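You operate a simulated robot arm through the tools that you are given. There is no shell and no other tool. Be economical: measure what you need, move in short steps, check, and stop when the job is done.

You run a simulated robot arm. Do the job below in one go: nothing can be reset, and whatever is moved stays where it is left.

Task
Zero the counter, then feed both billets in the channel to the lift tray.
Fine: use the FWD and PUSH buttons; the counter ends on 2.

The check looks at the end state, three seconds after you hand in, the way a careful person would. Anything else that was tipped, shoved, dropped, spilled or broken makes it a failure.

Robot
A 6-joint arm with a two-finger parallel gripper, fixed in place. Base frame: the origin is at the foot of the arm, x ahead of it, y to its left, z up. Lengths are in cm, angles in rad, forces in N, time in s.
It reaches about 90.4 cm from its shoulder. Its first joint turns from -2.897 to 2.897 rad. Payload 1.57 kg.
The TCP is the grasp point between the finger pads, 3 cm short of the fingertips. In the tool frame z runs along the fingers and y along their closing line. The gripper opens to 11 cm. The fingers are 2.4 cm wide and 1.2 cm thick; the gripper's body (4.8 by 11.2 cm) begins 7.8 cm behind the TCP.
Orientation is that of the tool frame in the base frame, as a unit quaternion [x, y, z, w]. With the fingers straight down and closing along the base's y, the tool's x points along the base's -x, its y along +y and its z along -z.

Tools
- The arm moves only by the tool step_arm. Its argument "targets" is text: rows parted by semicolons, each of 7 numbers parted by spaces: the finger opening in cm, from 0 to 11, then the shift along the tool's x, y, z in units of 150 mm (1.0 is 150 mm), then the turn, a rotation vector about the tool's x, y, z in units of 180 degrees (1.0 is 180 degrees). In form: hand tx ty tz wx wy wz; .... A call has 1 to 8 rows; each row is the pose to reach, as a shift and turn from the pose commanded when the call began, along the tool's axes at that moment. A call with a number of a shift or a turn outside -1 to 1 is refused whole. A row lasts 0.2 s, in which the tool goes at most 5 cm and 0.15 rad; a call with a longer step from one row to the next is refused whole, and so is a gripper value outside its range. Where a pose cannot be reached the arm comes as near as it can. A force on the tool above 40 N (or 10 N above the force at the start of the call, whichever is more), or a blocked arm, ends the call early, and 0.2 s more pass. Each finger travels about 10.8 cm/s and halts on what it meets, pressing with about 22 N; the grip force reading is that of the motor and also rises with nothing between the fingers. The clock runs only during rows and for 0.2 s after the last one: add rows that repeat a pose to give the fingers time. The reply holds the time, the measured pose of the TCP, the force on the tool along the base axes, the opening and the grip force, in the units named above and with some noise, with the torque about the TCP (base axes, N m) and any sound that the robot's microphone picked up.
- Cameras (640 x 400 px; columns grow to the right, rows downward): "scene" is fixed at [5.05, -49.98, 157.23]; the picture's right is [0.72, -0.69, 0.00], its down [-0.25, -0.27, -0.93] and it looks along [0.64, 0.67, -0.37] (base axes); focal length 322 px, centre (320, 200). "wrist" rides on the gripper at [7, 1.6, -14.1] in the tool frame; the picture's right is [-0.23, 0.97, 0.00], its down [-0.86, -0.20, -0.48] and it looks along [-0.47, -0.11, 0.88] (tool axes); focal length 222 px, centre (320, 200). There is no depth. A picture from a camera that has moved, and an enlarged one, comes with that camera's place and axes in the base frame and with its lens.
- camera(camera): a new picture of that camera. No time passes.
- slide_trunk(by): slides the trunk up (or, below 0, down) by that many cm; the arm rides with it, the base frame stays. It gives what a move gives, with no picture.
- enlarge(camera, box): a new picture of the part [left, top, right, bottom] of that camera's present view, enlarged. No time passes.
- sign_off(): hands the job in; it is judged then, once.

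Go step by step. Nothing tells you positions but the pictures and the camera data: compare them with the known pose of the tool, close in by small moves and look again before you grip or let go. The budget is 120 turns and 68 pictures, counting those below and the enlarged ones. Unless the task says otherwise, let go and move clear before handing in, and close with one line.

The tools are called after "Call:" as a command line: name --argument value ..., lists and objects as JSON in quotes. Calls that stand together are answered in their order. step_arm: Moves the arm, as the interface text tells. Its arguments: {"type":"object","properties":{"targets":{"type":"string"}},"required":["targets"]} The other tools are called the same way: slide_trunk (by) slides the trunk up or down; camera (camera) takes a picture; enlarge (camera, box) takes an enlarged picture of a part of a camera's view; sign_off () hands the job in.

At the start:

```text
time_s: 0.0
position: [48.91, -2.26, 138.8]
tcp_rot: [0.0, 1.0, 0.001, 0.0]
force: [0.3, -0.3, -0.4]
ft_torque: [0.0, 0.0, -0.01]
gripper_width: 10.98
grip_force: 0.0
trunk travel left (down, up): [-40.0, 19.0]
```

scene: 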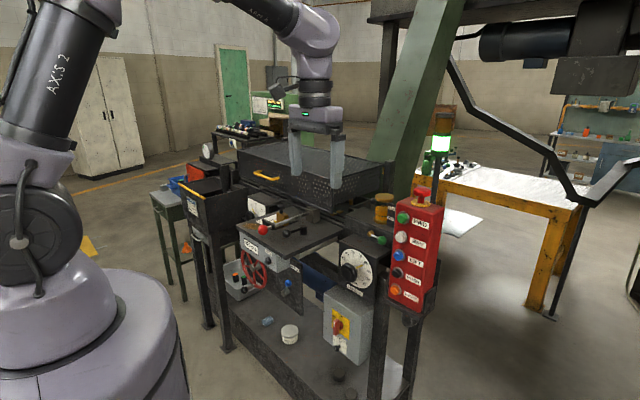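
wrist: 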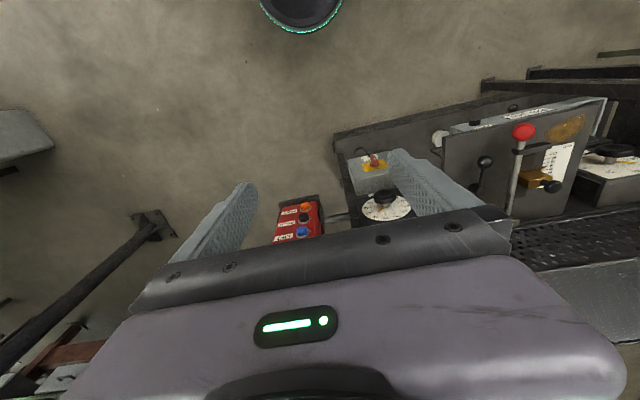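

I see a machine bench with a red button box, a dial, levers and a channel. I'll enlarge parts of the scene to read the labels.

Call:
enlarge --camera "scene" --box '[340, 170, 460, 320]'

Call:
enlarge --camera "scene" --box '[170, 130, 400, 274]'

Call:
enlarge --camera "scene" --box '[200, 220, 420, 358]'

```text
2.67 times, centred on (400, 245) of scene
camera zoom: at [5.05, -49.98, 157.23], right [0.72, -0.69, 0.0], down [-0.25, -0.27, -0.93], along [0.64, 0.67, -0.37], focal length 860 px, centre (107, 80)
```

zoom: 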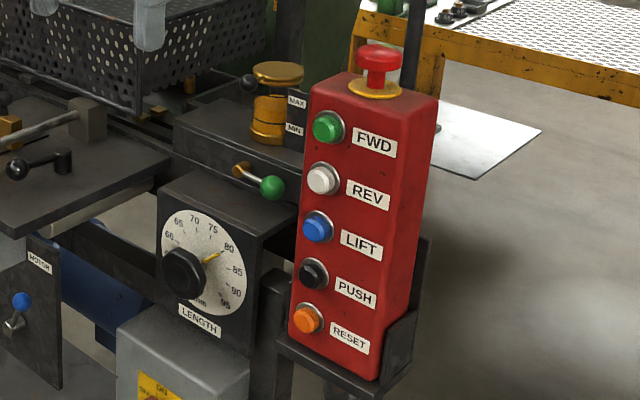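

```text
2.78 times, centred on (285, 202) of scene
camera zoom: at [5.05, -49.98, 157.23], right [0.72, -0.69, 0.0], down [-0.25, -0.27, -0.93], along [0.64, 0.67, -0.37], focal length 895 px, centre (417, 194)
```

zoom: 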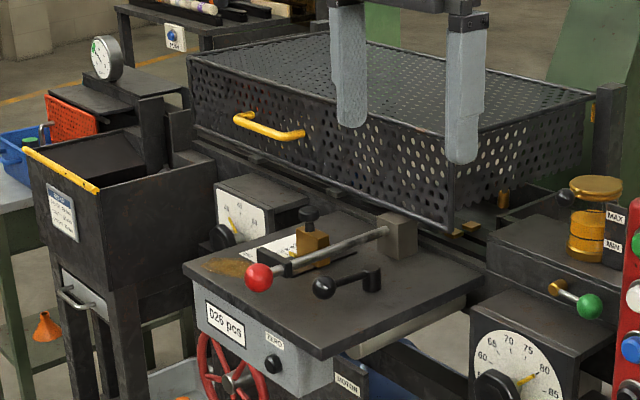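

```text
2.90 times, centred on (310, 289) of scene
camera zoom: at [5.05, -49.98, 157.23], right [0.72, -0.69, 0.0], down [-0.25, -0.27, -0.93], along [0.64, 0.67, -0.37], focal length 934 px, centre (349, -58)
```

zoom: 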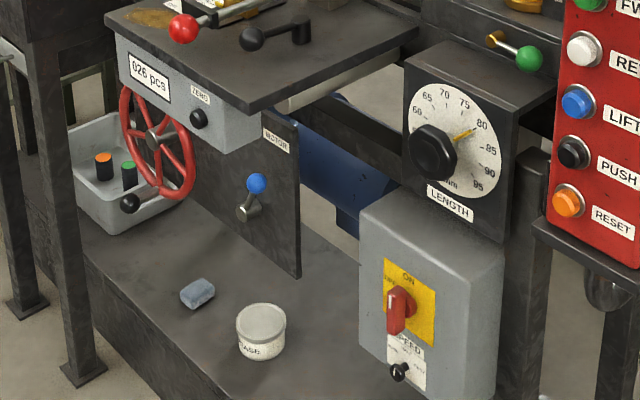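

The button box seems to be around x≈69, y≈-12, z≈103–124, facing the robot. I'll turn the tool to point forward with the wrist camera on top so that I can survey and press.

Call:
step_arm --targets "6 0 0 0 -0.033 0 0.033; 3 0 0 0 -0.066 0 0.066; 0 0 0 0 -0.099 0 0.099; 0 0 0 0 -0.132 0 0.132; 0 0 0 0 -0.165 0 0.165; 0 0 0 0 -0.198 0 0.198; 0 0 0 0 -0.231 0 0.231; 0 0 0 0 -0.264 0 0.264"

```text
time_s: 1.8
position: [49.03, -2.31, 138.75]
tcp_rot: [0.392, 0.833, 0.392, 0.0]
force: [0.6, -0.2, -0.5]
ft_torque: [-0.04, -0.01, 0.0]
gripper_width: 0.01
grip_force: 21.2
trunk travel left (down, up): [-40.0, 19.0]
```

The turn goes freely; continuing.

Call:
step_arm --targets "0 0 0 0 -0.033 0 0.033; 0 0 0 0 -0.066 0 0.066; 0 0 0 0 -0.099 0 0.099; 0 0 0 0 -0.132 0 0.132; 0 0 0 0 -0.165 0 0.165; 0 0 0 0 -0.198 0 0.198; 0 0 0 0 -0.231 0 0.231; 0 0 0 0 -0.264 0 0.264"

Call:
step_arm --targets "0 0 0 0 -0.033 0 0.033; 0 0 0 0 -0.066 0 0.066; 0 0 0 0 -0.099 0 0.099; 0 0 0 0 -0.132 0 0.132; 0 0 0 0 -0.165 0 0.165; 0 0 0 0 -0.179 0 0.179"

Call:
camera --camera "wrist"

Call:
camera --camera "scene"

```text
time_s: 3.6
position: [48.96, -2.1, 138.83]
tcp_rot: [0.652, 0.386, 0.652, 0.0]
force: [-0.4, -0.3, -0.5]
ft_torque: [0.01, 0.0, -0.05]
gripper_width: 0.02
grip_force: 21.0
trunk travel left (down, up): [-40.0, 19.0]
```

```text
time_s: 5.0
position: [52.97, -2.84, 138.27]
tcp_rot: [0.707, -0.001, 0.707, 0.001]
force: [0.2, 0.7, 0.0]
ft_torque: [0.03, -0.02, 0.04]
gripper_width: 0.02
grip_force: 20.8
out of reach, approached as far as the arm can: row 2, 3, 4, 5, 6
trunk travel left (down, up): [-40.0, 19.0]
```

```text
62 pictures are left
camera wrist: at [38.83, -4.27, 145.13], right [0.0, -0.97, -0.23], down [-0.48, 0.2, -0.86], along [0.88, 0.11, -0.47], focal length 222 px, centre (320, 200)
```

wrist: 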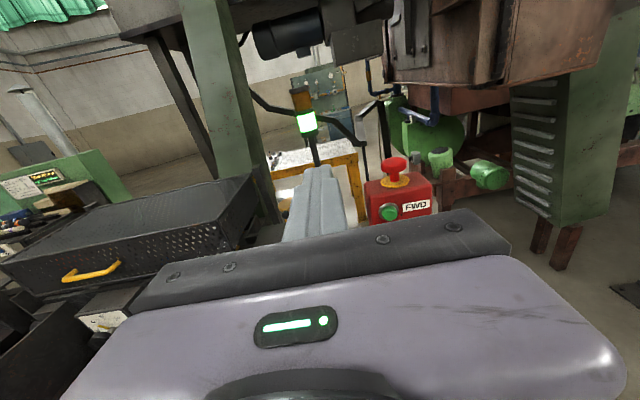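

```text
61 pictures are left
```

scene: 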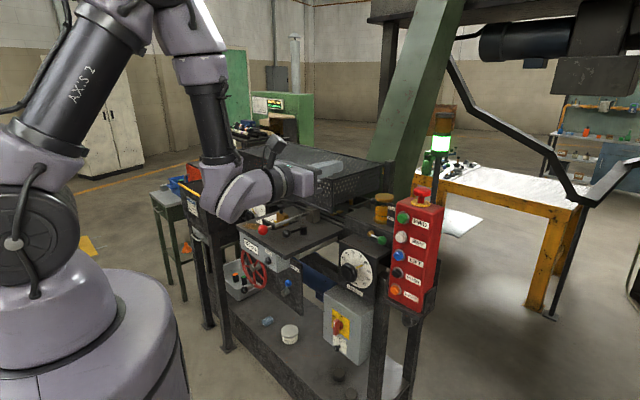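

The tool now points forward. I'll look closer at the area around the basket for the channel and billets.

Call:
enlarge --camera "scene" --box '[300, 150, 410, 250]'

Call:
enlarge --camera "wrist" --box '[0, 160, 280, 335]'

```text
4.00 times, centred on (355, 200) of scene
camera zoom: at [5.05, -49.98, 157.23], right [0.72, -0.69, 0.0], down [-0.25, -0.27, -0.93], along [0.64, 0.67, -0.37], focal length 1289 px, centre (180, 200)
```

zoom: 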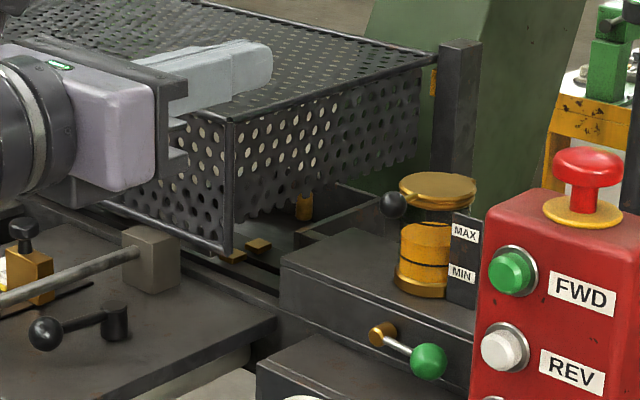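

```text
2.29 times, centred on (140, 248) of wrist
camera zoom: at [38.83, -4.27, 145.13], right [0.0, -0.97, -0.23], down [-0.48, 0.2, -0.86], along [0.88, 0.11, -0.47], focal length 508 px, centre (731, 91)
```

zoom: 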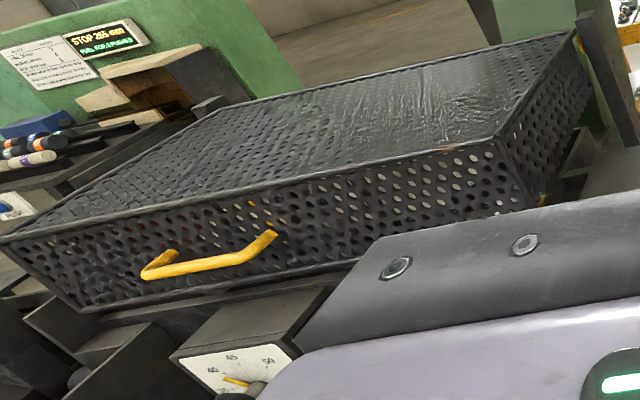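

A placard and display stand behind the machine. I'll read them.

Call:
enlarge --camera "scene" --box '[245, 88, 293, 118]'

Call:
enlarge --camera "wrist" --box '[0, 165, 80, 215]'

```text
13.33 times, centred on (269, 103) of scene
camera zoom: at [5.05, -49.98, 157.23], right [0.72, -0.69, 0.0], down [-0.25, -0.27, -0.93], along [0.64, 0.67, -0.37], focal length 4298 px, centre (1000, 1493)
```

zoom: 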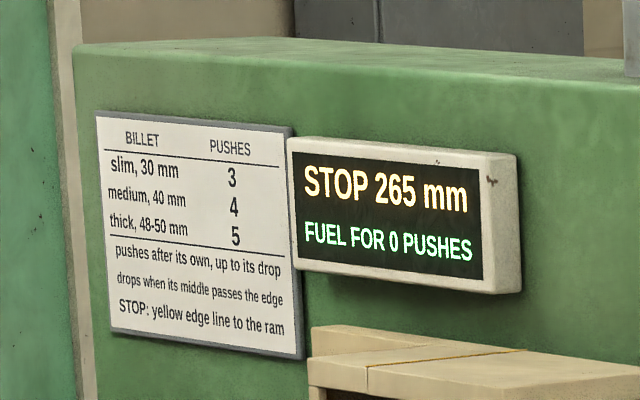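

```text
8.00 times, centred on (40, 190) of wrist
camera zoom: at [38.83, -4.27, 145.13], right [0.0, -0.97, -0.23], down [-0.48, 0.2, -0.86], along [0.88, 0.11, -0.47], focal length 1777 px, centre (2560, 280)
```

zoom: 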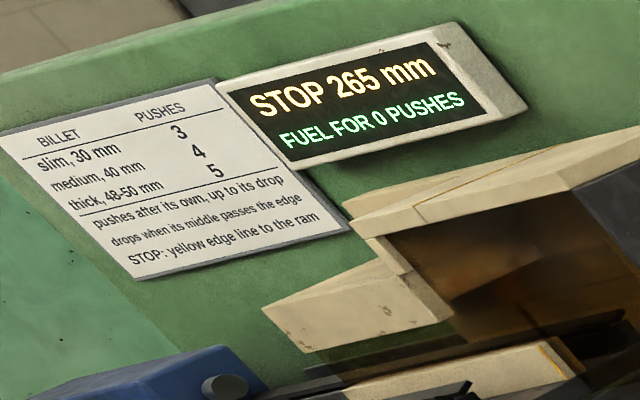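

The display shows the stop position (265 mm) and fuel for 0 pushes; the chart gives pushes per billet thickness. The basket over the machine starts at about (89, 31, 118). I'll move left and look down to see the channel.

Call:
step_arm --targets "0 0 -0.3 0 0 -0.04 0; 0 0 -0.6 0 0 -0.08 0; 0 0 -0.9 0 0 -0.12 0; 0 0 -1 0 0 -0.16 0; 0 0.2 -1 0 0 -0.2 0; 0 0.2 -1 0 0 -0.2 0"

Call:
step_arm --targets "0 0 -0.3 0 0 0 0; 0 0.1 -0.6 0.1 0 0 0; 0 0.2 -0.9 0.2 0 0 0; 0 0.3 -1 0.3 0 0 0; 0 0.3 -1 0.3 0 0 0"

Call:
camera --camera "wrist"

```text
time_s: 6.4
position: [52.93, 12.5, 141.03]
tcp_rot: [0.892, 0.046, 0.45, 0.026]
force: [1.4, 1.6, 1.3]
ft_torque: [0.15, 0.17, -0.25]
gripper_width: 0.0
grip_force: 21.2
out of reach, approached as far as the arm can: row 2, 3, 4, 5
trunk travel left (down, up): [-40.0, 19.0]
```

```text
time_s: 7.6
position: [59.18, 27.38, 142.33]
tcp_rot: [0.891, 0.001, 0.454, 0.0]
force: [1.5, -0.4, -0.3]
ft_torque: [-0.02, 0.01, 0.0]
gripper_width: 0.0
grip_force: 21.7
trunk travel left (down, up): [-40.0, 19.0]
```

```text
56 pictures are left
camera wrist: at [51.74, 25.88, 156.14], right [-0.13, -0.97, -0.18], down [-0.89, 0.2, -0.41], along [0.44, 0.11, -0.89], focal length 222 px, centre (320, 200)
```

wrist: 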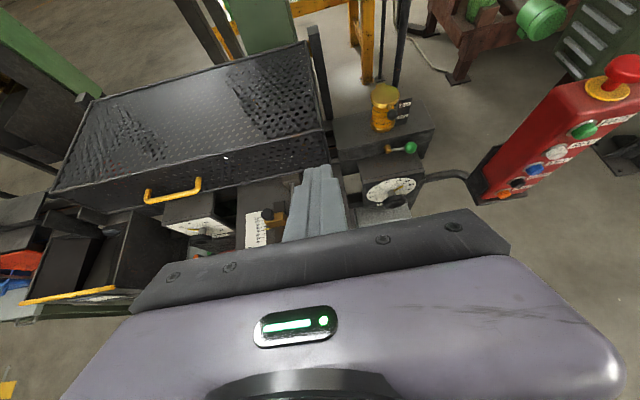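

The mesh guard covers the channel, and the yellow-edged bin is on the left. Enlarging both.

Call:
enlarge --camera "wrist" --box '[0, 40, 340, 253]'

Call:
enlarge --camera "wrist" --box '[0, 170, 210, 310]'

Call:
enlarge --camera "scene" --box '[150, 120, 270, 250]'

```text
1.88 times, centred on (170, 146) of wrist
camera zoom: at [51.74, 25.88, 156.14], right [-0.13, -0.97, -0.18], down [-0.89, 0.2, -0.41], along [0.44, 0.11, -0.89], focal length 417 px, centre (602, 300)
```

zoom: 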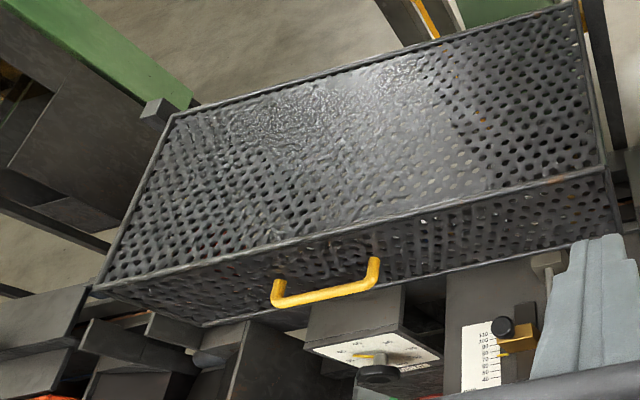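

```text
2.86 times, centred on (105, 240) of wrist
camera zoom: at [51.74, 25.88, 156.14], right [-0.13, -0.97, -0.18], down [-0.89, 0.2, -0.41], along [0.44, 0.11, -0.89], focal length 635 px, centre (934, 86)
```

zoom: 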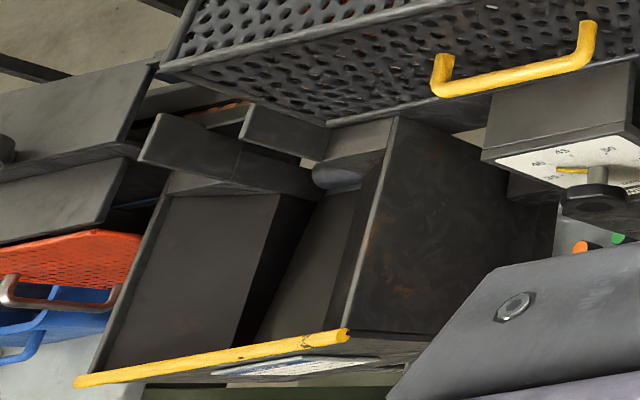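

```text
3.08 times, centred on (210, 185) of scene
camera zoom: at [5.05, -49.98, 157.23], right [0.72, -0.69, 0.0], down [-0.25, -0.27, -0.93], along [0.64, 0.67, -0.37], focal length 992 px, centre (658, 246)
```

zoom: 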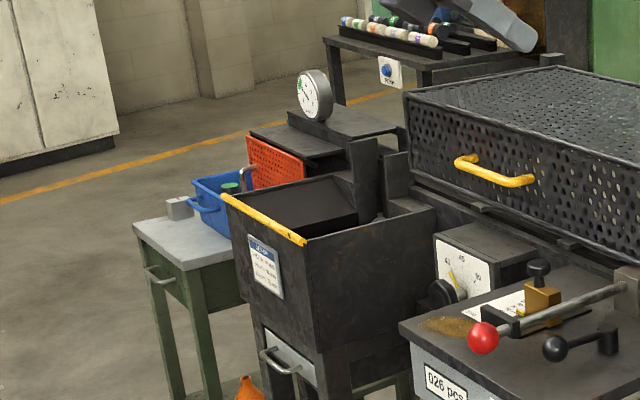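

Reading the small signs next.

Call:
enlarge --camera "scene" --box '[190, 190, 214, 205]'

Call:
enlarge --camera "scene" --box '[225, 195, 305, 245]'

Call:
enlarge --camera "scene" --box '[206, 115, 286, 165]'

Call:
enlarge --camera "wrist" --box '[160, 180, 300, 270]'

```text
16.00 times, centred on (202, 198) of scene
camera zoom: at [5.05, -49.98, 157.23], right [0.72, -0.69, 0.0], down [-0.25, -0.27, -0.93], along [0.64, 0.67, -0.37], focal length 5157 px, centre (2208, 240)
```

zoom: 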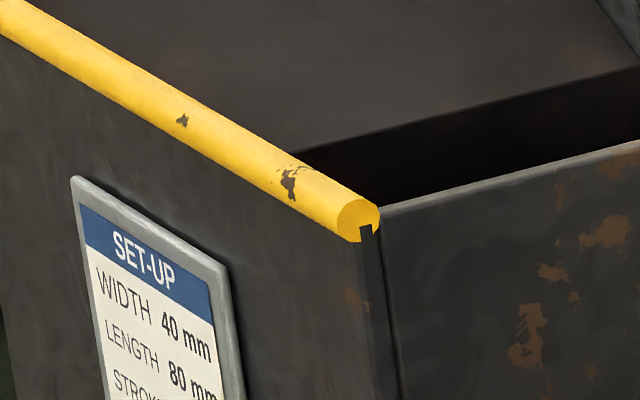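

```text
8.00 times, centred on (265, 220) of scene
camera zoom: at [5.05, -49.98, 157.23], right [0.72, -0.69, 0.0], down [-0.25, -0.27, -0.93], along [0.64, 0.67, -0.37], focal length 2578 px, centre (760, 40)
```

zoom: 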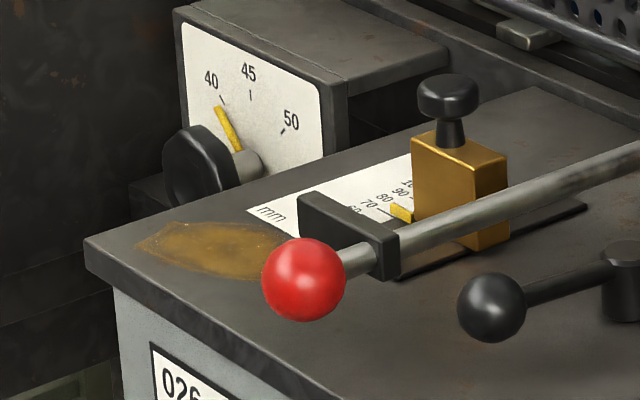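

```text
8.00 times, centred on (246, 140) of scene
camera zoom: at [5.05, -49.98, 157.23], right [0.72, -0.69, 0.0], down [-0.25, -0.27, -0.93], along [0.64, 0.67, -0.37], focal length 2578 px, centre (912, 680)
```

zoom: 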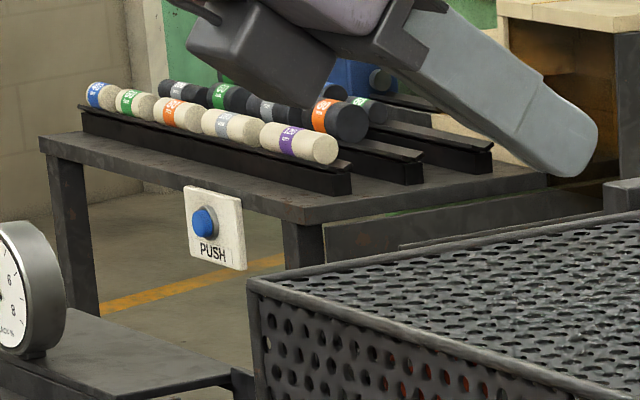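

```text
4.44 times, centred on (230, 225) of wrist
camera zoom: at [51.74, 25.88, 156.14], right [-0.13, -0.97, -0.18], down [-0.89, 0.2, -0.41], along [0.44, 0.11, -0.89], focal length 987 px, centre (720, 89)
```

zoom: 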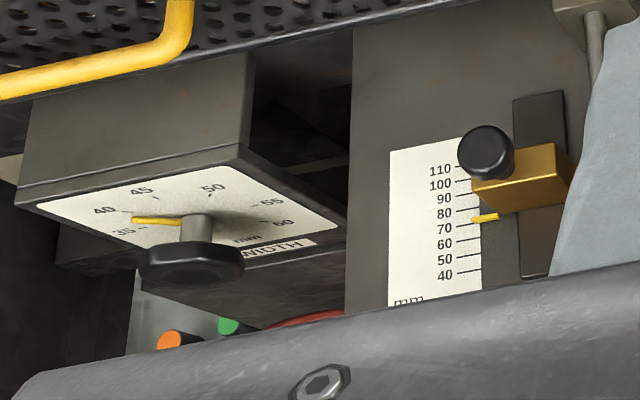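

Reading the rest of the SET-UP plate and the LENGTH dial.

Call:
enlarge --camera "scene" --box '[188, 195, 212, 213]'

Call:
enlarge --camera "scene" --box '[335, 240, 385, 300]'

Call:
enlarge --camera "scene" --box '[225, 235, 305, 285]'

Call:
enlarge --camera "scene" --box '[320, 300, 380, 355]'

```text
16.00 times, centred on (200, 204) of scene
camera zoom: at [5.05, -49.98, 157.23], right [0.72, -0.69, 0.0], down [-0.25, -0.27, -0.93], along [0.64, 0.67, -0.37], focal length 5157 px, centre (2240, 136)
```

zoom: 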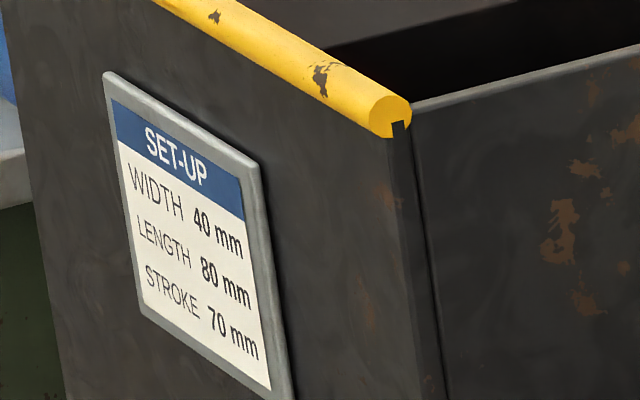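

```text
6.67 times, centred on (360, 270) of scene
camera zoom: at [5.05, -49.98, 157.23], right [0.72, -0.69, 0.0], down [-0.25, -0.27, -0.93], along [0.64, 0.67, -0.37], focal length 2149 px, centre (53, -267)
```

zoom: 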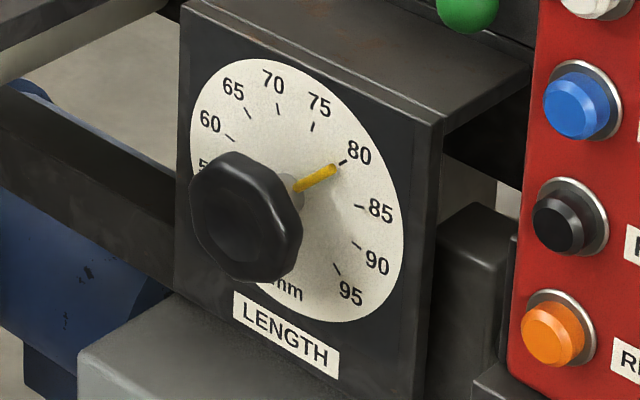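

```text
8.00 times, centred on (265, 260) of scene
camera zoom: at [5.05, -49.98, 157.23], right [0.72, -0.69, 0.0], down [-0.25, -0.27, -0.93], along [0.64, 0.67, -0.37], focal length 2578 px, centre (760, -280)
```

zoom: 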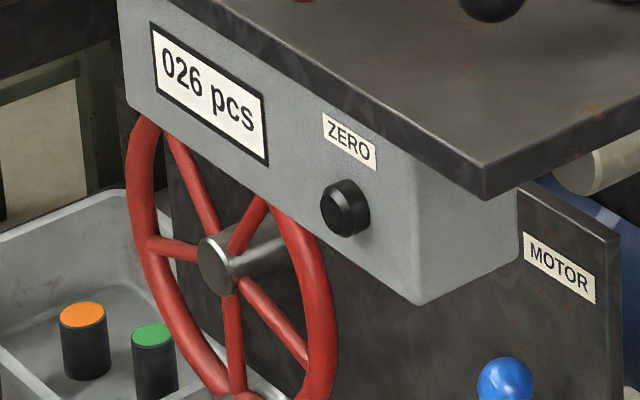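

```text
7.27 times, centred on (350, 328) of scene
camera zoom: at [5.05, -49.98, 157.23], right [0.72, -0.69, 0.0], down [-0.25, -0.27, -0.93], along [0.64, 0.67, -0.37], focal length 2344 px, centre (102, -727)
```

zoom: 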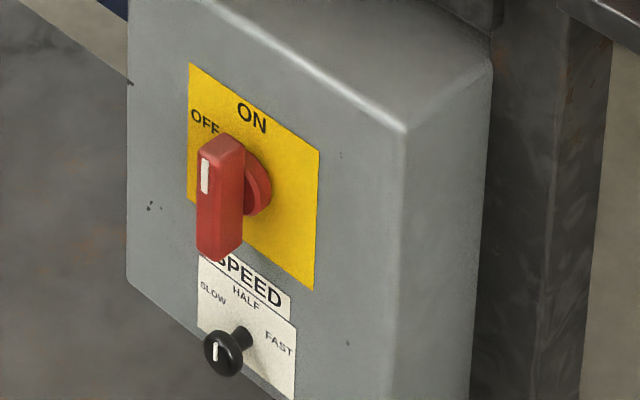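

Set-up reads 40/80/70 and main power appears ON (lamp green). ZERO is roughly at (60, 35, 94) and the red lever ball near (59, 34, 108). I'll level the tool, back off and lower to see the ZERO button.

Call:
step_arm --targets "0 -0.16 0.06 0 0 0.04 0; 0 -0.32 0.12 0.01 0 0.08 0; 0 -0.48 0.18 0.02 0 0.12 0; 0 -0.64 0.24 0.03 0 0.16 0; 0 -0.8 0.3 0.04 0 0.2 0; 0 -0.96 0.33 0.04 0 0.2 0; 0 -0.96 0.33 0.04 0 0.2 0"

Call:
camera --camera "wrist"

```text
time_s: 9.2
position: [57.22, 30.37, 141.4]
tcp_rot: [0.725, 0.005, 0.688, 0.024]
force: [0.3, 0.0, 0.5]
ft_torque: [0.01, 0.0, 0.0]
gripper_width: 0.0
grip_force: 21.2
out of reach, approached as far as the arm can: row 3, 4, 5, 6, 7
trunk travel left (down, up): [-40.0, 19.0]
```

```text
44 pictures are left
camera wrist: at [43.34, 29.5, 149.07], right [-0.04, -0.98, -0.19], down [-0.52, 0.18, -0.84], along [0.85, 0.07, -0.52], focal length 222 px, centre (320, 200)
```

wrist: 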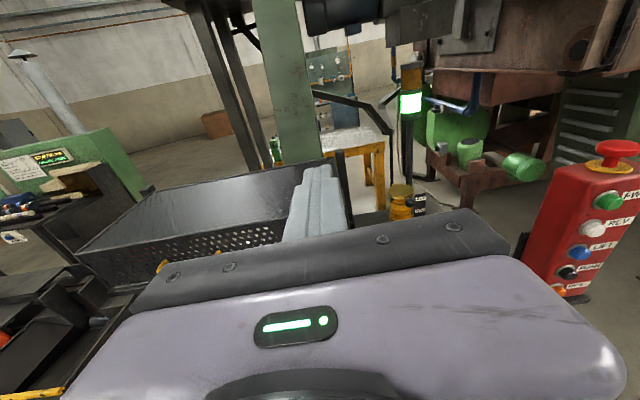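

The arm is limited when folded at shoulder height, so I'll pitch the tool down, pull back, then descend.

Call:
step_arm --targets "0 0 0 0 0 -0.043 0; 0 0 0 -0.1 0 -0.086 0; 0 0 0 -0.25 0 -0.129 0; 0 0 0 -0.4 0 -0.172 0; 0 0 0 -0.55 0 -0.215 0; 0 0 0 -0.7 0 -0.258 0; 0 0 0 -0.8 0 -0.3 0; 0 0 0 -0.9 0 -0.34 0"

```text
time_s: 11.0
position: [44.23, 30.15, 141.49]
tcp_rot: [0.966, -0.006, 0.258, 0.023]
force: [-0.6, -0.5, 0.5]
ft_torque: [0.01, 0.0, 0.02]
gripper_width: 0.0
grip_force: 21.6
out of reach, approached as far as the arm can: row 8
trunk travel left (down, up): [-40.0, 19.0]
```

Now descending 15 cm at a time.

Call:
step_arm --targets "0 -0.125 0 0.216 0 0 0; 0 -0.25 0 0.433 0 0 0; 0 -0.375 0 0.65 0 0 0; 0 -0.5 0 0.866 0 0 0; 0 -0.5 0 0.866 0 0 0"

Call:
step_arm --targets "0 -0.125 0 0.216 0 0 0; 0 -0.25 0 0.433 0 0 0; 0 -0.375 0 0.65 0 0 0; 0 -0.5 0 0.866 0 0 0; 0 -0.5 0 0.866 0 0 0"

```text
time_s: 12.2
position: [44.2, 29.49, 126.37]
tcp_rot: [0.965, -0.008, 0.26, 0.023]
force: [0.0, -0.9, 0.8]
ft_torque: [0.02, 0.01, -0.02]
gripper_width: 0.0
grip_force: 21.1
trunk travel left (down, up): [-40.0, 19.0]
```

```text
time_s: 13.4
position: [44.32, 29.03, 111.48]
tcp_rot: [0.966, -0.007, 0.258, 0.024]
force: [-0.8, -0.2, 0.8]
ft_torque: [-0.01, 0.0, 0.0]
gripper_width: 0.0
grip_force: 21.8
trunk travel left (down, up): [-40.0, 19.0]
```

Levelling the tool in front of the counter.

Call:
step_arm --targets "0 -0.05 -0.03 0.05 0 0.047 0; 0 -0.1 -0.06 0.1 0 0.094 0; 0 -0.16 -0.09 0.16 0 0.141 0; 0 -0.22 -0.12 0.22 0 0.188 0; 0 -0.28 -0.15 0.28 0 0.235 0; 0 -0.33 -0.18 0.34 0 0.282 0; 0 -0.38 -0.2 0.39 0 0.329 0; 0 -0.38 -0.2 0.39 0 0.333 0"

Call:
camera --camera "wrist"

Call:
camera --camera "scene"

```text
time_s: 15.2
position: [49.12, 43.71, 97.23]
tcp_rot: [0.708, 0.005, 0.706, 0.025]
force: [-1.1, 0.4, -0.3]
ft_torque: [0.03, -0.03, -0.04]
gripper_width: 0.01
grip_force: 21.2
out of reach, approached as far as the arm can: row 2, 3, 4, 5, 6, 7, 8
trunk travel left (down, up): [-40.0, 19.0]
```

```text
43 pictures are left
camera wrist: at [34.92, 43.05, 104.2], right [-0.03, -0.98, -0.18], down [-0.48, 0.18, -0.86], along [0.88, 0.06, -0.47], focal length 222 px, centre (320, 200)
```

wrist: 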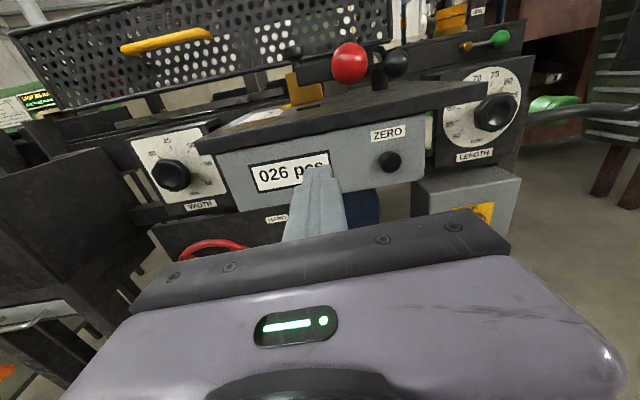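

```text
42 pictures are left
```

scene: 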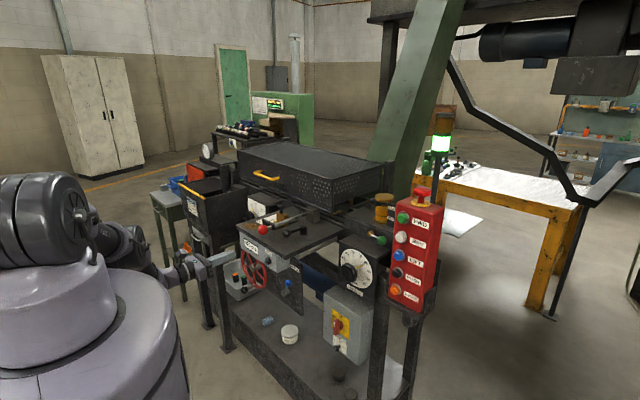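

ZERO triangulates to about (60.7, 35.6, 93.6). I'll line up in front of it with the tip a couple of cm short.

Call:
step_arm --targets "0 -0.06 0.13 0 0 0 0; 0 -0.12 0.27 0.05 0 0 0; 0 -0.18 0.4 0.1 0 0 0; 0 -0.24 0.54 0.15 0 0 0; 0 -0.24 0.54 0.25 0 0 0; 0 -0.24 0.54 0.25 0 0 0"

Call:
camera --camera "wrist"

Call:
enlarge --camera "scene" --box '[225, 235, 305, 285]'

```text
time_s: 16.6
position: [49.25, 43.65, 97.17]
tcp_rot: [0.708, 0.007, 0.705, 0.025]
force: [0.1, 0.3, 0.1]
ft_torque: [-0.03, 0.02, -0.01]
gripper_width: 0.0
grip_force: 20.6
out of reach, approached as far as the arm can: row 1, 2, 3, 4, 5, 6
trunk travel left (down, up): [-40.0, 19.0]
```

```text
41 pictures are left
camera wrist: at [34.91, 43.01, 104.25], right [-0.03, -0.98, -0.19], down [-0.48, 0.18, -0.86], along [0.88, 0.06, -0.47], focal length 222 px, centre (320, 200)
```

wrist: 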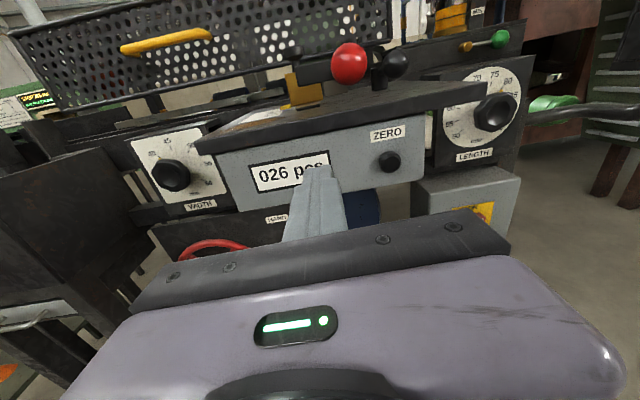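

```text
8.00 times, centred on (265, 260) of scene
camera zoom: at [5.05, -49.98, 157.23], right [0.72, -0.69, 0.0], down [-0.25, -0.27, -0.93], along [0.64, 0.67, -0.37], focal length 2578 px, centre (760, -280)
```

zoom: 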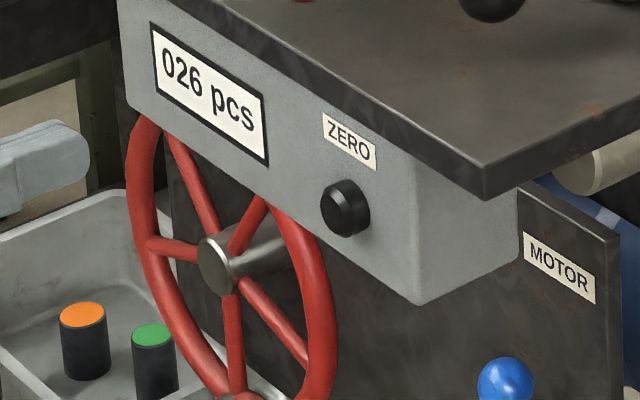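

The arm won't move level sideways here (folding limit with the shoulder this high). I'll go back up pitched, then lower the trunk so the arm works near shoulder height.

Call:
step_arm --targets "0 0.1 0 0 0 -0.045 0; 0 0.2 0.05 -0.02 0 -0.09 0; 0 0.35 0.1 -0.04 0 -0.135 0; 0 0.5 0.2 -0.06 0 -0.18 0; 0 0.65 0.3 -0.08 0 -0.225 0; 0 0.8 0.4 -0.1 0 -0.27 0; 0 0.95 0.5 -0.12 0 -0.31 0; 0 0.95 0.5 -0.12 0 -0.333 0"

```text
time_s: 18.4
position: [47.25, 36.87, 111.74]
tcp_rot: [0.966, -0.007, 0.258, 0.023]
force: [-0.1, -0.6, -0.1]
ft_torque: [-0.03, 0.01, -0.03]
gripper_width: 0.01
grip_force: 21.1
out of reach, approached as far as the arm can: row 1, 2
trunk travel left (down, up): [-40.0, 19.0]
```

Call:
step_arm --targets "0 0.125 0 -0.216 0 0 0; 0 0.25 0 -0.433 0 0 0; 0 0.375 0 -0.65 0 0 0; 0 0.5 0 -0.866 0 0 0; 0 0.5 0 -0.866 0 0 0"

Call:
step_arm --targets "0 0.125 0 -0.216 0 0 0; 0 0.25 0 -0.433 0 0 0; 0 0.375 0 -0.65 0 0 0; 0 0.375 0 -0.65 0 0 0"

Call:
slide_trunk --by -20

```text
time_s: 19.6
position: [47.28, 37.47, 126.85]
tcp_rot: [0.966, -0.006, 0.259, 0.024]
force: [0.5, -0.1, 0.3]
ft_torque: [-0.03, -0.01, 0.02]
gripper_width: 0.0
grip_force: 21.4
trunk travel left (down, up): [-40.0, 19.0]
```

```text
time_s: 20.6
position: [47.15, 38.02, 137.91]
tcp_rot: [0.964, -0.006, 0.263, 0.023]
force: [-0.2, 1.0, -0.3]
ft_torque: [-0.03, 0.0, -0.03]
gripper_width: 0.0
grip_force: 21.0
trunk travel left (down, up): [-40.0, 19.0]
```

```text
time_s: 22.8
position: [47.16, 37.77, 117.96]
tcp_rot: [0.965, -0.006, 0.262, 0.022]
force: [0.4, 0.9, 1.2]
ft_torque: [0.01, -0.01, 0.01]
gripper_width: 0.0
grip_force: 21.4
trunk travel left (down, up): [-20.0, 39.0]
```

Call:
slide_trunk --by -18

Call:
step_arm --targets "0 0 0 0 0 0.045 0; 0 0.02 0.02 0 0 0.09 0; 0 0.04 0.04 0 0 0.135 0; 0 0.06 0.06 0 0 0.18 0; 0 0.08 0.08 0.05 0 0.225 0; 0 0.08 0.1 0.1 0 0.25 0; 0 0.08 0.14 0.15 0 0.29 0; 0 0.08 0.14 0.15 0 0.328 0"

Call:
camera --camera "wrist"

```text
time_s: 24.8
position: [47.19, 37.94, 99.94]
tcp_rot: [0.964, -0.006, 0.263, 0.023]
force: [0.4, 0.8, -0.5]
ft_torque: [0.01, 0.0, -0.03]
gripper_width: 0.01
grip_force: 21.4
trunk travel left (down, up): [-2.0, 57.0]
```

```text
time_s: 26.6
position: [50.8, 38.25, 101.6]
tcp_rot: [0.714, 0.008, 0.7, 0.028]
force: [0.1, 0.5, -0.6]
ft_torque: [-0.01, 0.07, 0.0]
gripper_width: 0.02
grip_force: 21.3
out of reach, approached as far as the arm can: row 7, 8
trunk travel left (down, up): [-2.0, 57.0]
```

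```text
39 pictures are left
camera wrist: at [36.7, 37.47, 108.83], right [-0.03, -0.98, -0.18], down [-0.49, 0.17, -0.86], along [0.87, 0.06, -0.49], focal length 222 px, centre (320, 200)
```

wrist: 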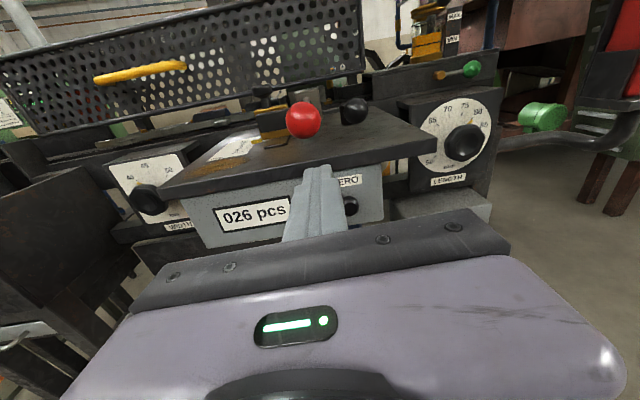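

Consistent: ZERO at (60.6, 35.6, 93.8). Lining up now.

Call:
step_arm --targets "0 -0.13 0.06 0.05 0 0 0; 0 -0.26 0.12 0.1 0 0 0; 0 -0.4 0.177 0.18 0 0 0; 0 -0.527 0.177 0.28 0 0 0; 0 -0.527 0.177 0.28 0 0 0"

Call:
enlarge --camera "wrist" --box '[180, 100, 480, 288]'

Call:
enlarge --camera "scene" --box '[225, 235, 305, 285]'

```text
time_s: 27.8
position: [57.65, 38.98, 96.88]
tcp_rot: [0.711, 0.007, 0.702, 0.025]
force: [-0.4, 0.4, 0.9]
ft_torque: [-0.01, -0.03, 0.04]
gripper_width: 0.02
grip_force: 21.5
out of reach, approached as far as the arm can: row 1, 2, 3, 4, 5
trunk travel left (down, up): [-2.0, 57.0]
```

```text
2.13 times, centred on (330, 194) of wrist
camera zoom: at [43.44, 38.15, 103.96], right [-0.03, -0.98, -0.18], down [-0.48, 0.17, -0.86], along [0.87, 0.06, -0.48], focal length 473 px, centre (299, 213)
```

zoom: 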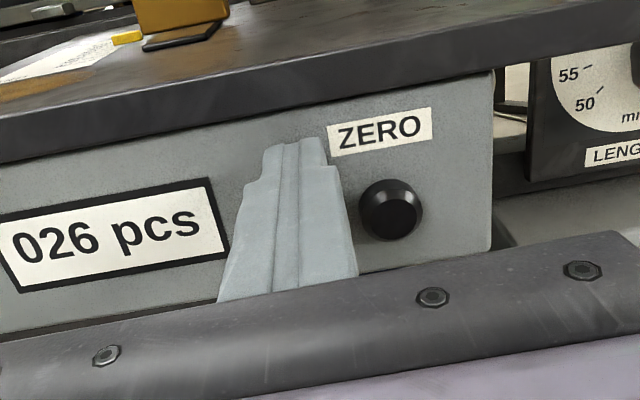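

```text
8.00 times, centred on (265, 260) of scene
camera zoom: at [5.05, -49.98, 157.23], right [0.72, -0.69, 0.0], down [-0.25, -0.27, -0.93], along [0.64, 0.67, -0.37], focal length 2578 px, centre (760, -280)
```

zoom: 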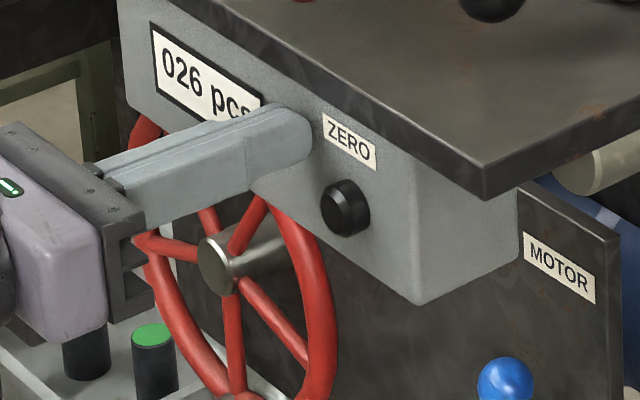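

The tip is close to the face but left of and above the button; the arm is limited in this yaw. I'll back off slightly and yaw the tool 25° outward along the arm's own direction.

Call:
step_arm --targets "0 0 0 -0.15 0.03 0 0; 0 0 0.05 -0.3 0.06 0 0; 0 -0.05 0.1 -0.35 0.1 0 0; 0 -0.1 0.2 -0.35 0.14 0 0; 0 -0.21 0.31 -0.3 0.14 0 0; 0 -0.21 0.31 -0.25 0.14 0 0; 0 -0.21 0.31 -0.25 0.14 0 0"

Call:
enlarge --camera "wrist" --box '[180, 100, 480, 288]'

```text
time_s: 29.4
position: [56.87, 42.65, 102.24]
tcp_rot: [0.716, 0.164, 0.672, -0.097]
force: [0.2, -1.3, -0.8]
ft_torque: [0.02, 0.0, -0.03]
gripper_width: 0.0
grip_force: 21.4
out of reach, approached as far as the arm can: row 1, 2, 3, 4, 5, 6, 7
trunk travel left (down, up): [-2.0, 57.0]
```

```text
2.13 times, centred on (330, 194) of wrist
camera zoom: at [44.54, 37.06, 110.33], right [0.34, -0.93, -0.15], down [-0.56, -0.08, -0.83], along [0.76, 0.37, -0.54], focal length 473 px, centre (299, 213)
```

zoom: 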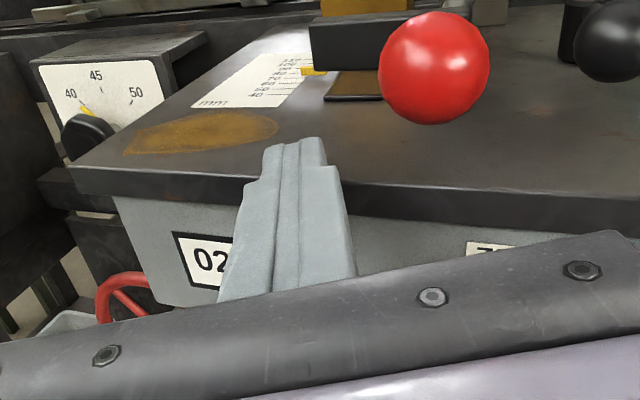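

The arm is at a limit and drifted up near the plate. Let me look at the whole arm's posture before doing more.

Call:
camera --camera "scene"

```text
35 pictures are left
```

scene: 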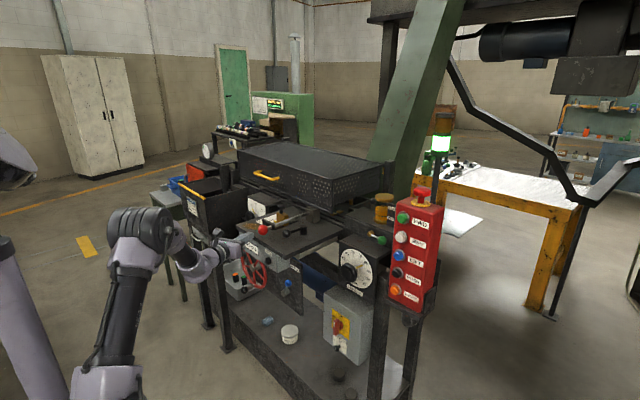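

I think the wrist is near its singularity/roll limit because of the 180° roll. I'll retreat along the tool and unwind 90° of roll (camera on the left side), which also keeps the gripper narrow sideways.

Call:
step_arm --targets "0 0 0 -0.15 0 0 -0.02; 0 0 0 -0.3 0 0 -0.06; 0 0 0 -0.45 0 0 -0.1; 0 0 0 -0.5 0 0 -0.145; 0 0 0 -0.5 0 0 -0.19; 0 0 0 -0.5 0 0 -0.235; 0 0 0 -0.5 0 0 -0.28; 0 0 0 -0.5 0 0 -0.28"

```text
time_s: 31.2
position: [49.58, 39.79, 102.83]
tcp_rot: [0.578, 0.455, 0.648, 0.199]
force: [-0.1, -0.2, 0.2]
ft_torque: [-0.02, -0.03, 0.01]
gripper_width: 0.02
grip_force: 20.9
trunk travel left (down, up): [-2.0, 57.0]
```

It moves freely now. I'll square up the tool (pointing +x, rolled 90°) in front of ZERO.

Call:
step_arm --targets "0 -0.1 -0.025 0.03 -0.012 -0.021 -0.037; 0 -0.2 -0.05 0.06 -0.024 -0.042 -0.074; 0 -0.3 -0.075 0.09 -0.036 -0.064 -0.111; 0 -0.4 -0.1 0.12 -0.048 -0.085 -0.148; 0 -0.504 -0.125 0.143 -0.06 -0.106 -0.185; 0 -0.504 -0.125 0.143 -0.06 -0.106 -0.185"

Call:
camera --camera "wrist"

```text
time_s: 32.6
position: [52.9, 35.67, 96.81]
tcp_rot: [0.501, 0.499, 0.5, 0.5]
force: [0.4, 0.2, 0.4]
ft_torque: [0.03, 0.01, -0.02]
gripper_width: 0.01
grip_force: 21.5
trunk travel left (down, up): [-2.0, 57.0]
```

```text
34 pictures are left
camera wrist: at [38.78, 42.87, 98.43], right [0.0, -0.23, 0.97], down [-0.48, -0.85, -0.2], along [0.88, -0.47, -0.11], focal length 222 px, centre (320, 200)
```

wrist: 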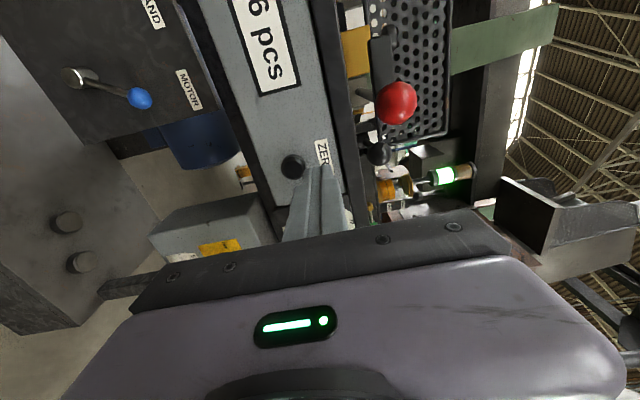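

The pose is now exact. ZERO is at (≈60.6, 35.8, 93.8); lowering 3 cm and approaching to about 1 cm.

Call:
step_arm --targets "0 0.01 -0.2 0 0 0 0; 0 0.01 -0.2 0.15 0 0 0; 0 0.01 -0.2 0.25 0 0 0; 0 0.01 -0.2 0.25 0 0 0"

Call:
enlarge --camera "scene" --box '[225, 235, 305, 285]'

```text
time_s: 33.6
position: [56.69, 35.78, 93.91]
tcp_rot: [0.502, 0.498, 0.501, 0.499]
force: [-0.5, 0.5, -0.1]
ft_torque: [-0.03, 0.03, -0.02]
gripper_width: 0.02
grip_force: 20.8
trunk travel left (down, up): [-2.0, 57.0]
```

```text
8.00 times, centred on (265, 260) of scene
camera zoom: at [5.05, -49.98, 157.23], right [0.72, -0.69, 0.0], down [-0.25, -0.27, -0.93], along [0.64, 0.67, -0.37], focal length 2578 px, centre (760, -280)
```

zoom: 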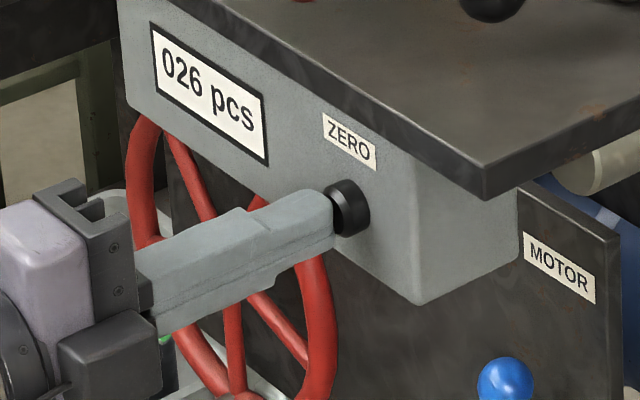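

Well aligned. Pressing in small steps, then withdrawing.

Call:
step_arm --targets "0 0 0 0.02 0 0 0; 0 0 0 0.04 0 0 0; 0 0 0 0.06 0 0 0; 0 0 0 0.075 0 0 0"

Call:
enlarge --camera "scene" --box '[225, 235, 305, 285]'

```text
time_s: 34.6
position: [57.7, 35.85, 93.92]
tcp_rot: [0.501, 0.498, 0.501, 0.5]
force: [-17.2, -2.3, -1.8]
ft_torque: [-0.01, 0.1, -0.09]
gripper_width: 0.0
grip_force: 21.3
trunk travel left (down, up): [-2.0, 57.0]
heard: click
```

```text
8.00 times, centred on (265, 260) of scene
camera zoom: at [5.05, -49.98, 157.23], right [0.72, -0.69, 0.0], down [-0.25, -0.27, -0.93], along [0.64, 0.67, -0.37], focal length 2578 px, centre (760, -280)
```

zoom: 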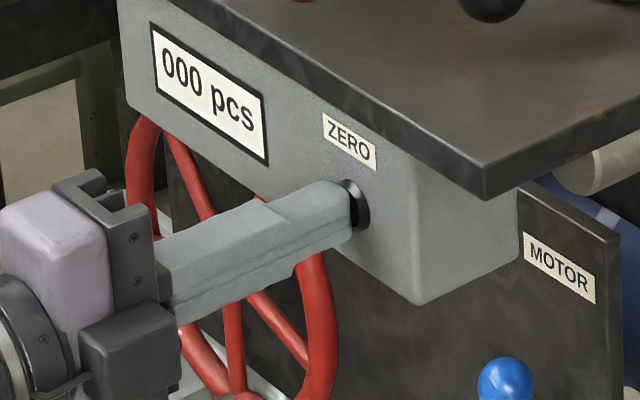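

The counter reads 000. Backing straight out, then moving right to the button box.

Call:
step_arm --targets "0 0 0 -0.15 0 0 0; 0 0 0 -0.3 0 0 0; 0 0 0 -0.5 0 0 0; 0 -0.2 0.1 -0.5 0 0 0; 0 -0.45 0.3 -0.5 0 0 0; 0 -0.7 0.5 -0.5 0 0 0; 0 -0.95 0.7 -0.5 0 0 0; 0 -0.95 0.7 -0.5 0 0 0"

Call:
step_arm --targets "0 -0.25 0.1 0 0 0 0; 0 -0.5 0.2 0 0 0 0; 0 -0.75 0.3 0 0 0 0; 0 -1 0.4 0 0 0 0; 0 -1 0.4 0 0 0 0"

Call:
step_arm --targets "0 -0.25 0.1 0 0 0 0; 0 -0.5 0.2 0 0 0 0; 0 -0.75 0.3 0 0 0 0; 0 -1 0.3 0 0 0 0; 0 -1 0.3 0 0 0 0"

Call:
camera --camera "wrist"

```text
time_s: 36.4
position: [50.44, 21.33, 104.37]
tcp_rot: [0.503, 0.499, 0.5, 0.498]
force: [-0.1, 0.0, -0.3]
ft_torque: [0.03, 0.02, 0.05]
gripper_width: 0.0
grip_force: 21.2
trunk travel left (down, up): [-2.0, 57.0]
```

```text
time_s: 37.6
position: [51.08, 6.68, 110.52]
tcp_rot: [0.503, 0.498, 0.5, 0.499]
force: [0.3, -0.4, -1.2]
ft_torque: [0.0, -0.01, 0.03]
gripper_width: 0.01
grip_force: 21.1
out of reach, approached as far as the arm can: row 4, 5
trunk travel left (down, up): [-2.0, 57.0]
```

```text
time_s: 38.8
position: [51.11, -8.36, 115.03]
tcp_rot: [0.502, 0.498, 0.501, 0.499]
force: [0.8, -0.3, -1.2]
ft_torque: [-0.01, 0.01, 0.05]
gripper_width: 0.0
grip_force: 21.1
out of reach, approached as far as the arm can: row 1
trunk travel left (down, up): [-2.0, 57.0]
```

```text
31 pictures are left
camera wrist: at [36.94, -1.17, 116.61], right [0.0, -0.23, 0.97], down [-0.48, -0.85, -0.2], along [0.88, -0.47, -0.11], focal length 222 px, centre (320, 200)
```

wrist: 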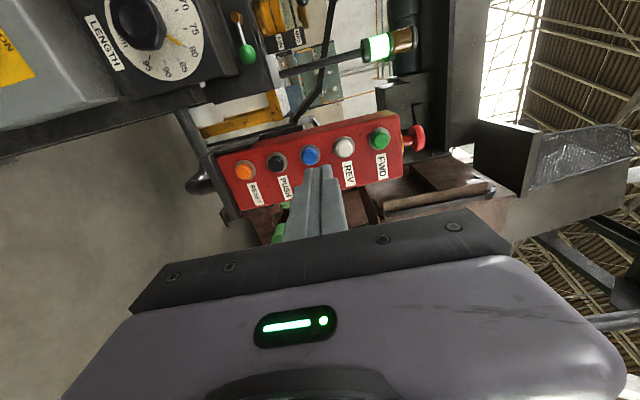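

FWD is at about (71, -11.2, 123.3) and PUSH at about (71.2, -11, 106.8). Moving to in front of FWD.

Call:
step_arm --targets "0 -0.08 0.2 0.1 0 0 0; 0 -0.15 0.4 0.25 0 0 0; 0 -0.19 0.553 0.5 0 0 0; 0 -0.19 0.553 0.7 0 0 0; 0 -0.19 0.553 0.88 0 0 0; 0 -0.19 0.553 0.88 0 0 0"

Call:
enlarge --camera "scene" --box '[360, 180, 460, 243]'

Call:
enlarge --camera "wrist" --box '[220, 50, 460, 200]'

```text
time_s: 40.2
position: [64.31, -11.33, 123.32]
tcp_rot: [0.502, 0.499, 0.5, 0.499]
force: [0.1, 0.2, 0.0]
ft_torque: [0.01, 0.0, -0.01]
gripper_width: 0.01
grip_force: 21.5
trunk travel left (down, up): [-2.0, 57.0]
```

```text
6.35 times, centred on (410, 212) of scene
camera zoom: at [5.05, -49.98, 157.23], right [0.72, -0.69, 0.0], down [-0.25, -0.27, -0.93], along [0.64, 0.67, -0.37], focal length 2046 px, centre (-251, 127)
```

zoom: 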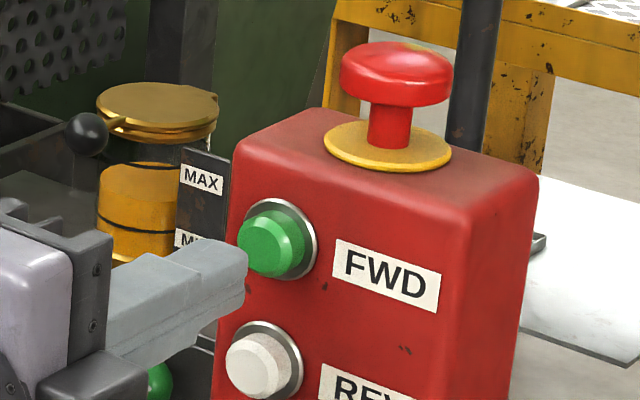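

```text
2.67 times, centred on (340, 125) of wrist
camera zoom: at [50.12, -4.09, 125.03], right [0.0, -0.23, 0.97], down [-0.48, -0.85, -0.2], along [0.88, -0.47, -0.11], focal length 592 px, centre (267, 400)
```

zoom: 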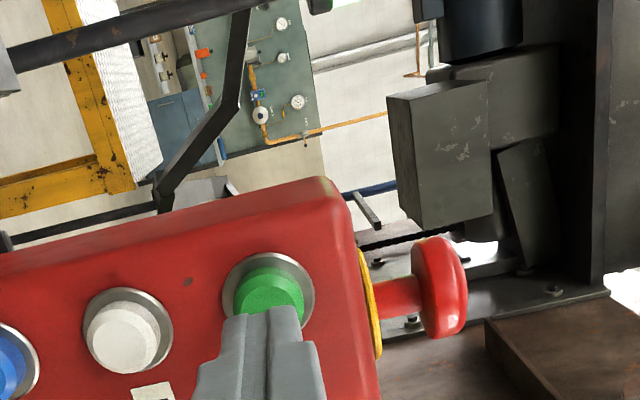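

Aligned with FWD. Pressing it in small steps.

Call:
step_arm --targets "0 0.03 0 0.1 0 0 0; 0 0.03 0.01 0.16 0 0 0; 0 0.03 0.01 0.19 0 0 0; 0 0.03 0.01 0.22 0 0 0; 0 0.03 0.01 0.24 0 0 0"

Call:
camera --camera "scene"

```text
time_s: 41.4
position: [67.53, -10.73, 123.58]
tcp_rot: [0.503, 0.499, 0.499, 0.499]
force: [-31.0, 3.9, -14.7]
ft_torque: [0.05, 0.44, 0.04]
gripper_width: 0.0
grip_force: 21.4
trunk travel left (down, up): [-2.0, 57.0]
heard: click
```

```text
28 pictures are left
```

scene: 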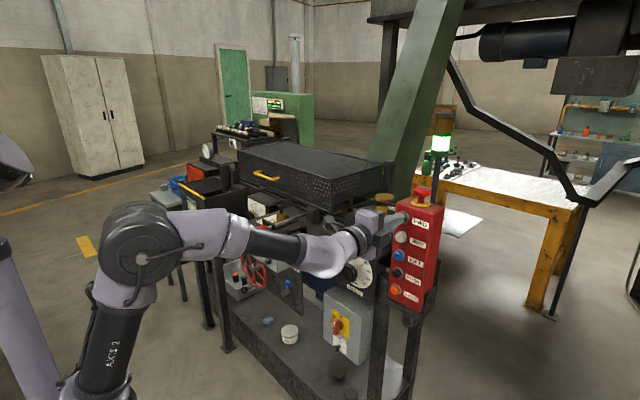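

It clicked. I'll release and check what changed.

Call:
step_arm --targets "0 0 0 -0.1 0 0 0; 0 0 0 -0.25 0 0 0; 0 0 0 -0.25 0 0 0"

Call:
enlarge --camera "scene" --box '[180, 90, 420, 240]'

```text
time_s: 42.2
position: [64.18, -10.73, 123.52]
tcp_rot: [0.502, 0.498, 0.501, 0.499]
force: [-0.7, -0.5, -0.1]
ft_torque: [0.0, 0.03, 0.0]
gripper_width: 0.0
grip_force: 21.7
trunk travel left (down, up): [-2.0, 57.0]
```

```text
2.67 times, centred on (300, 165) of scene
camera zoom: at [5.05, -49.98, 157.23], right [0.72, -0.69, 0.0], down [-0.25, -0.27, -0.93], along [0.64, 0.67, -0.37], focal length 860 px, centre (373, 293)
```

zoom: 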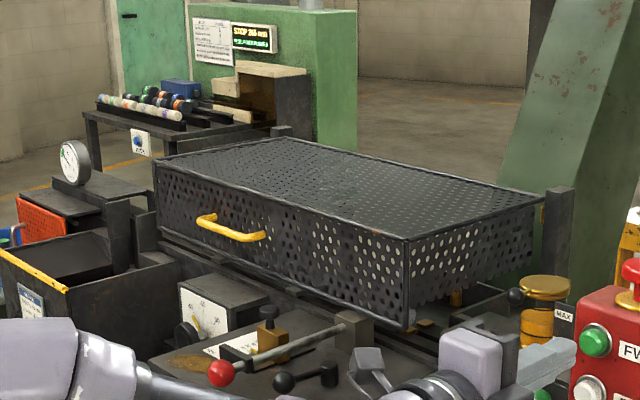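

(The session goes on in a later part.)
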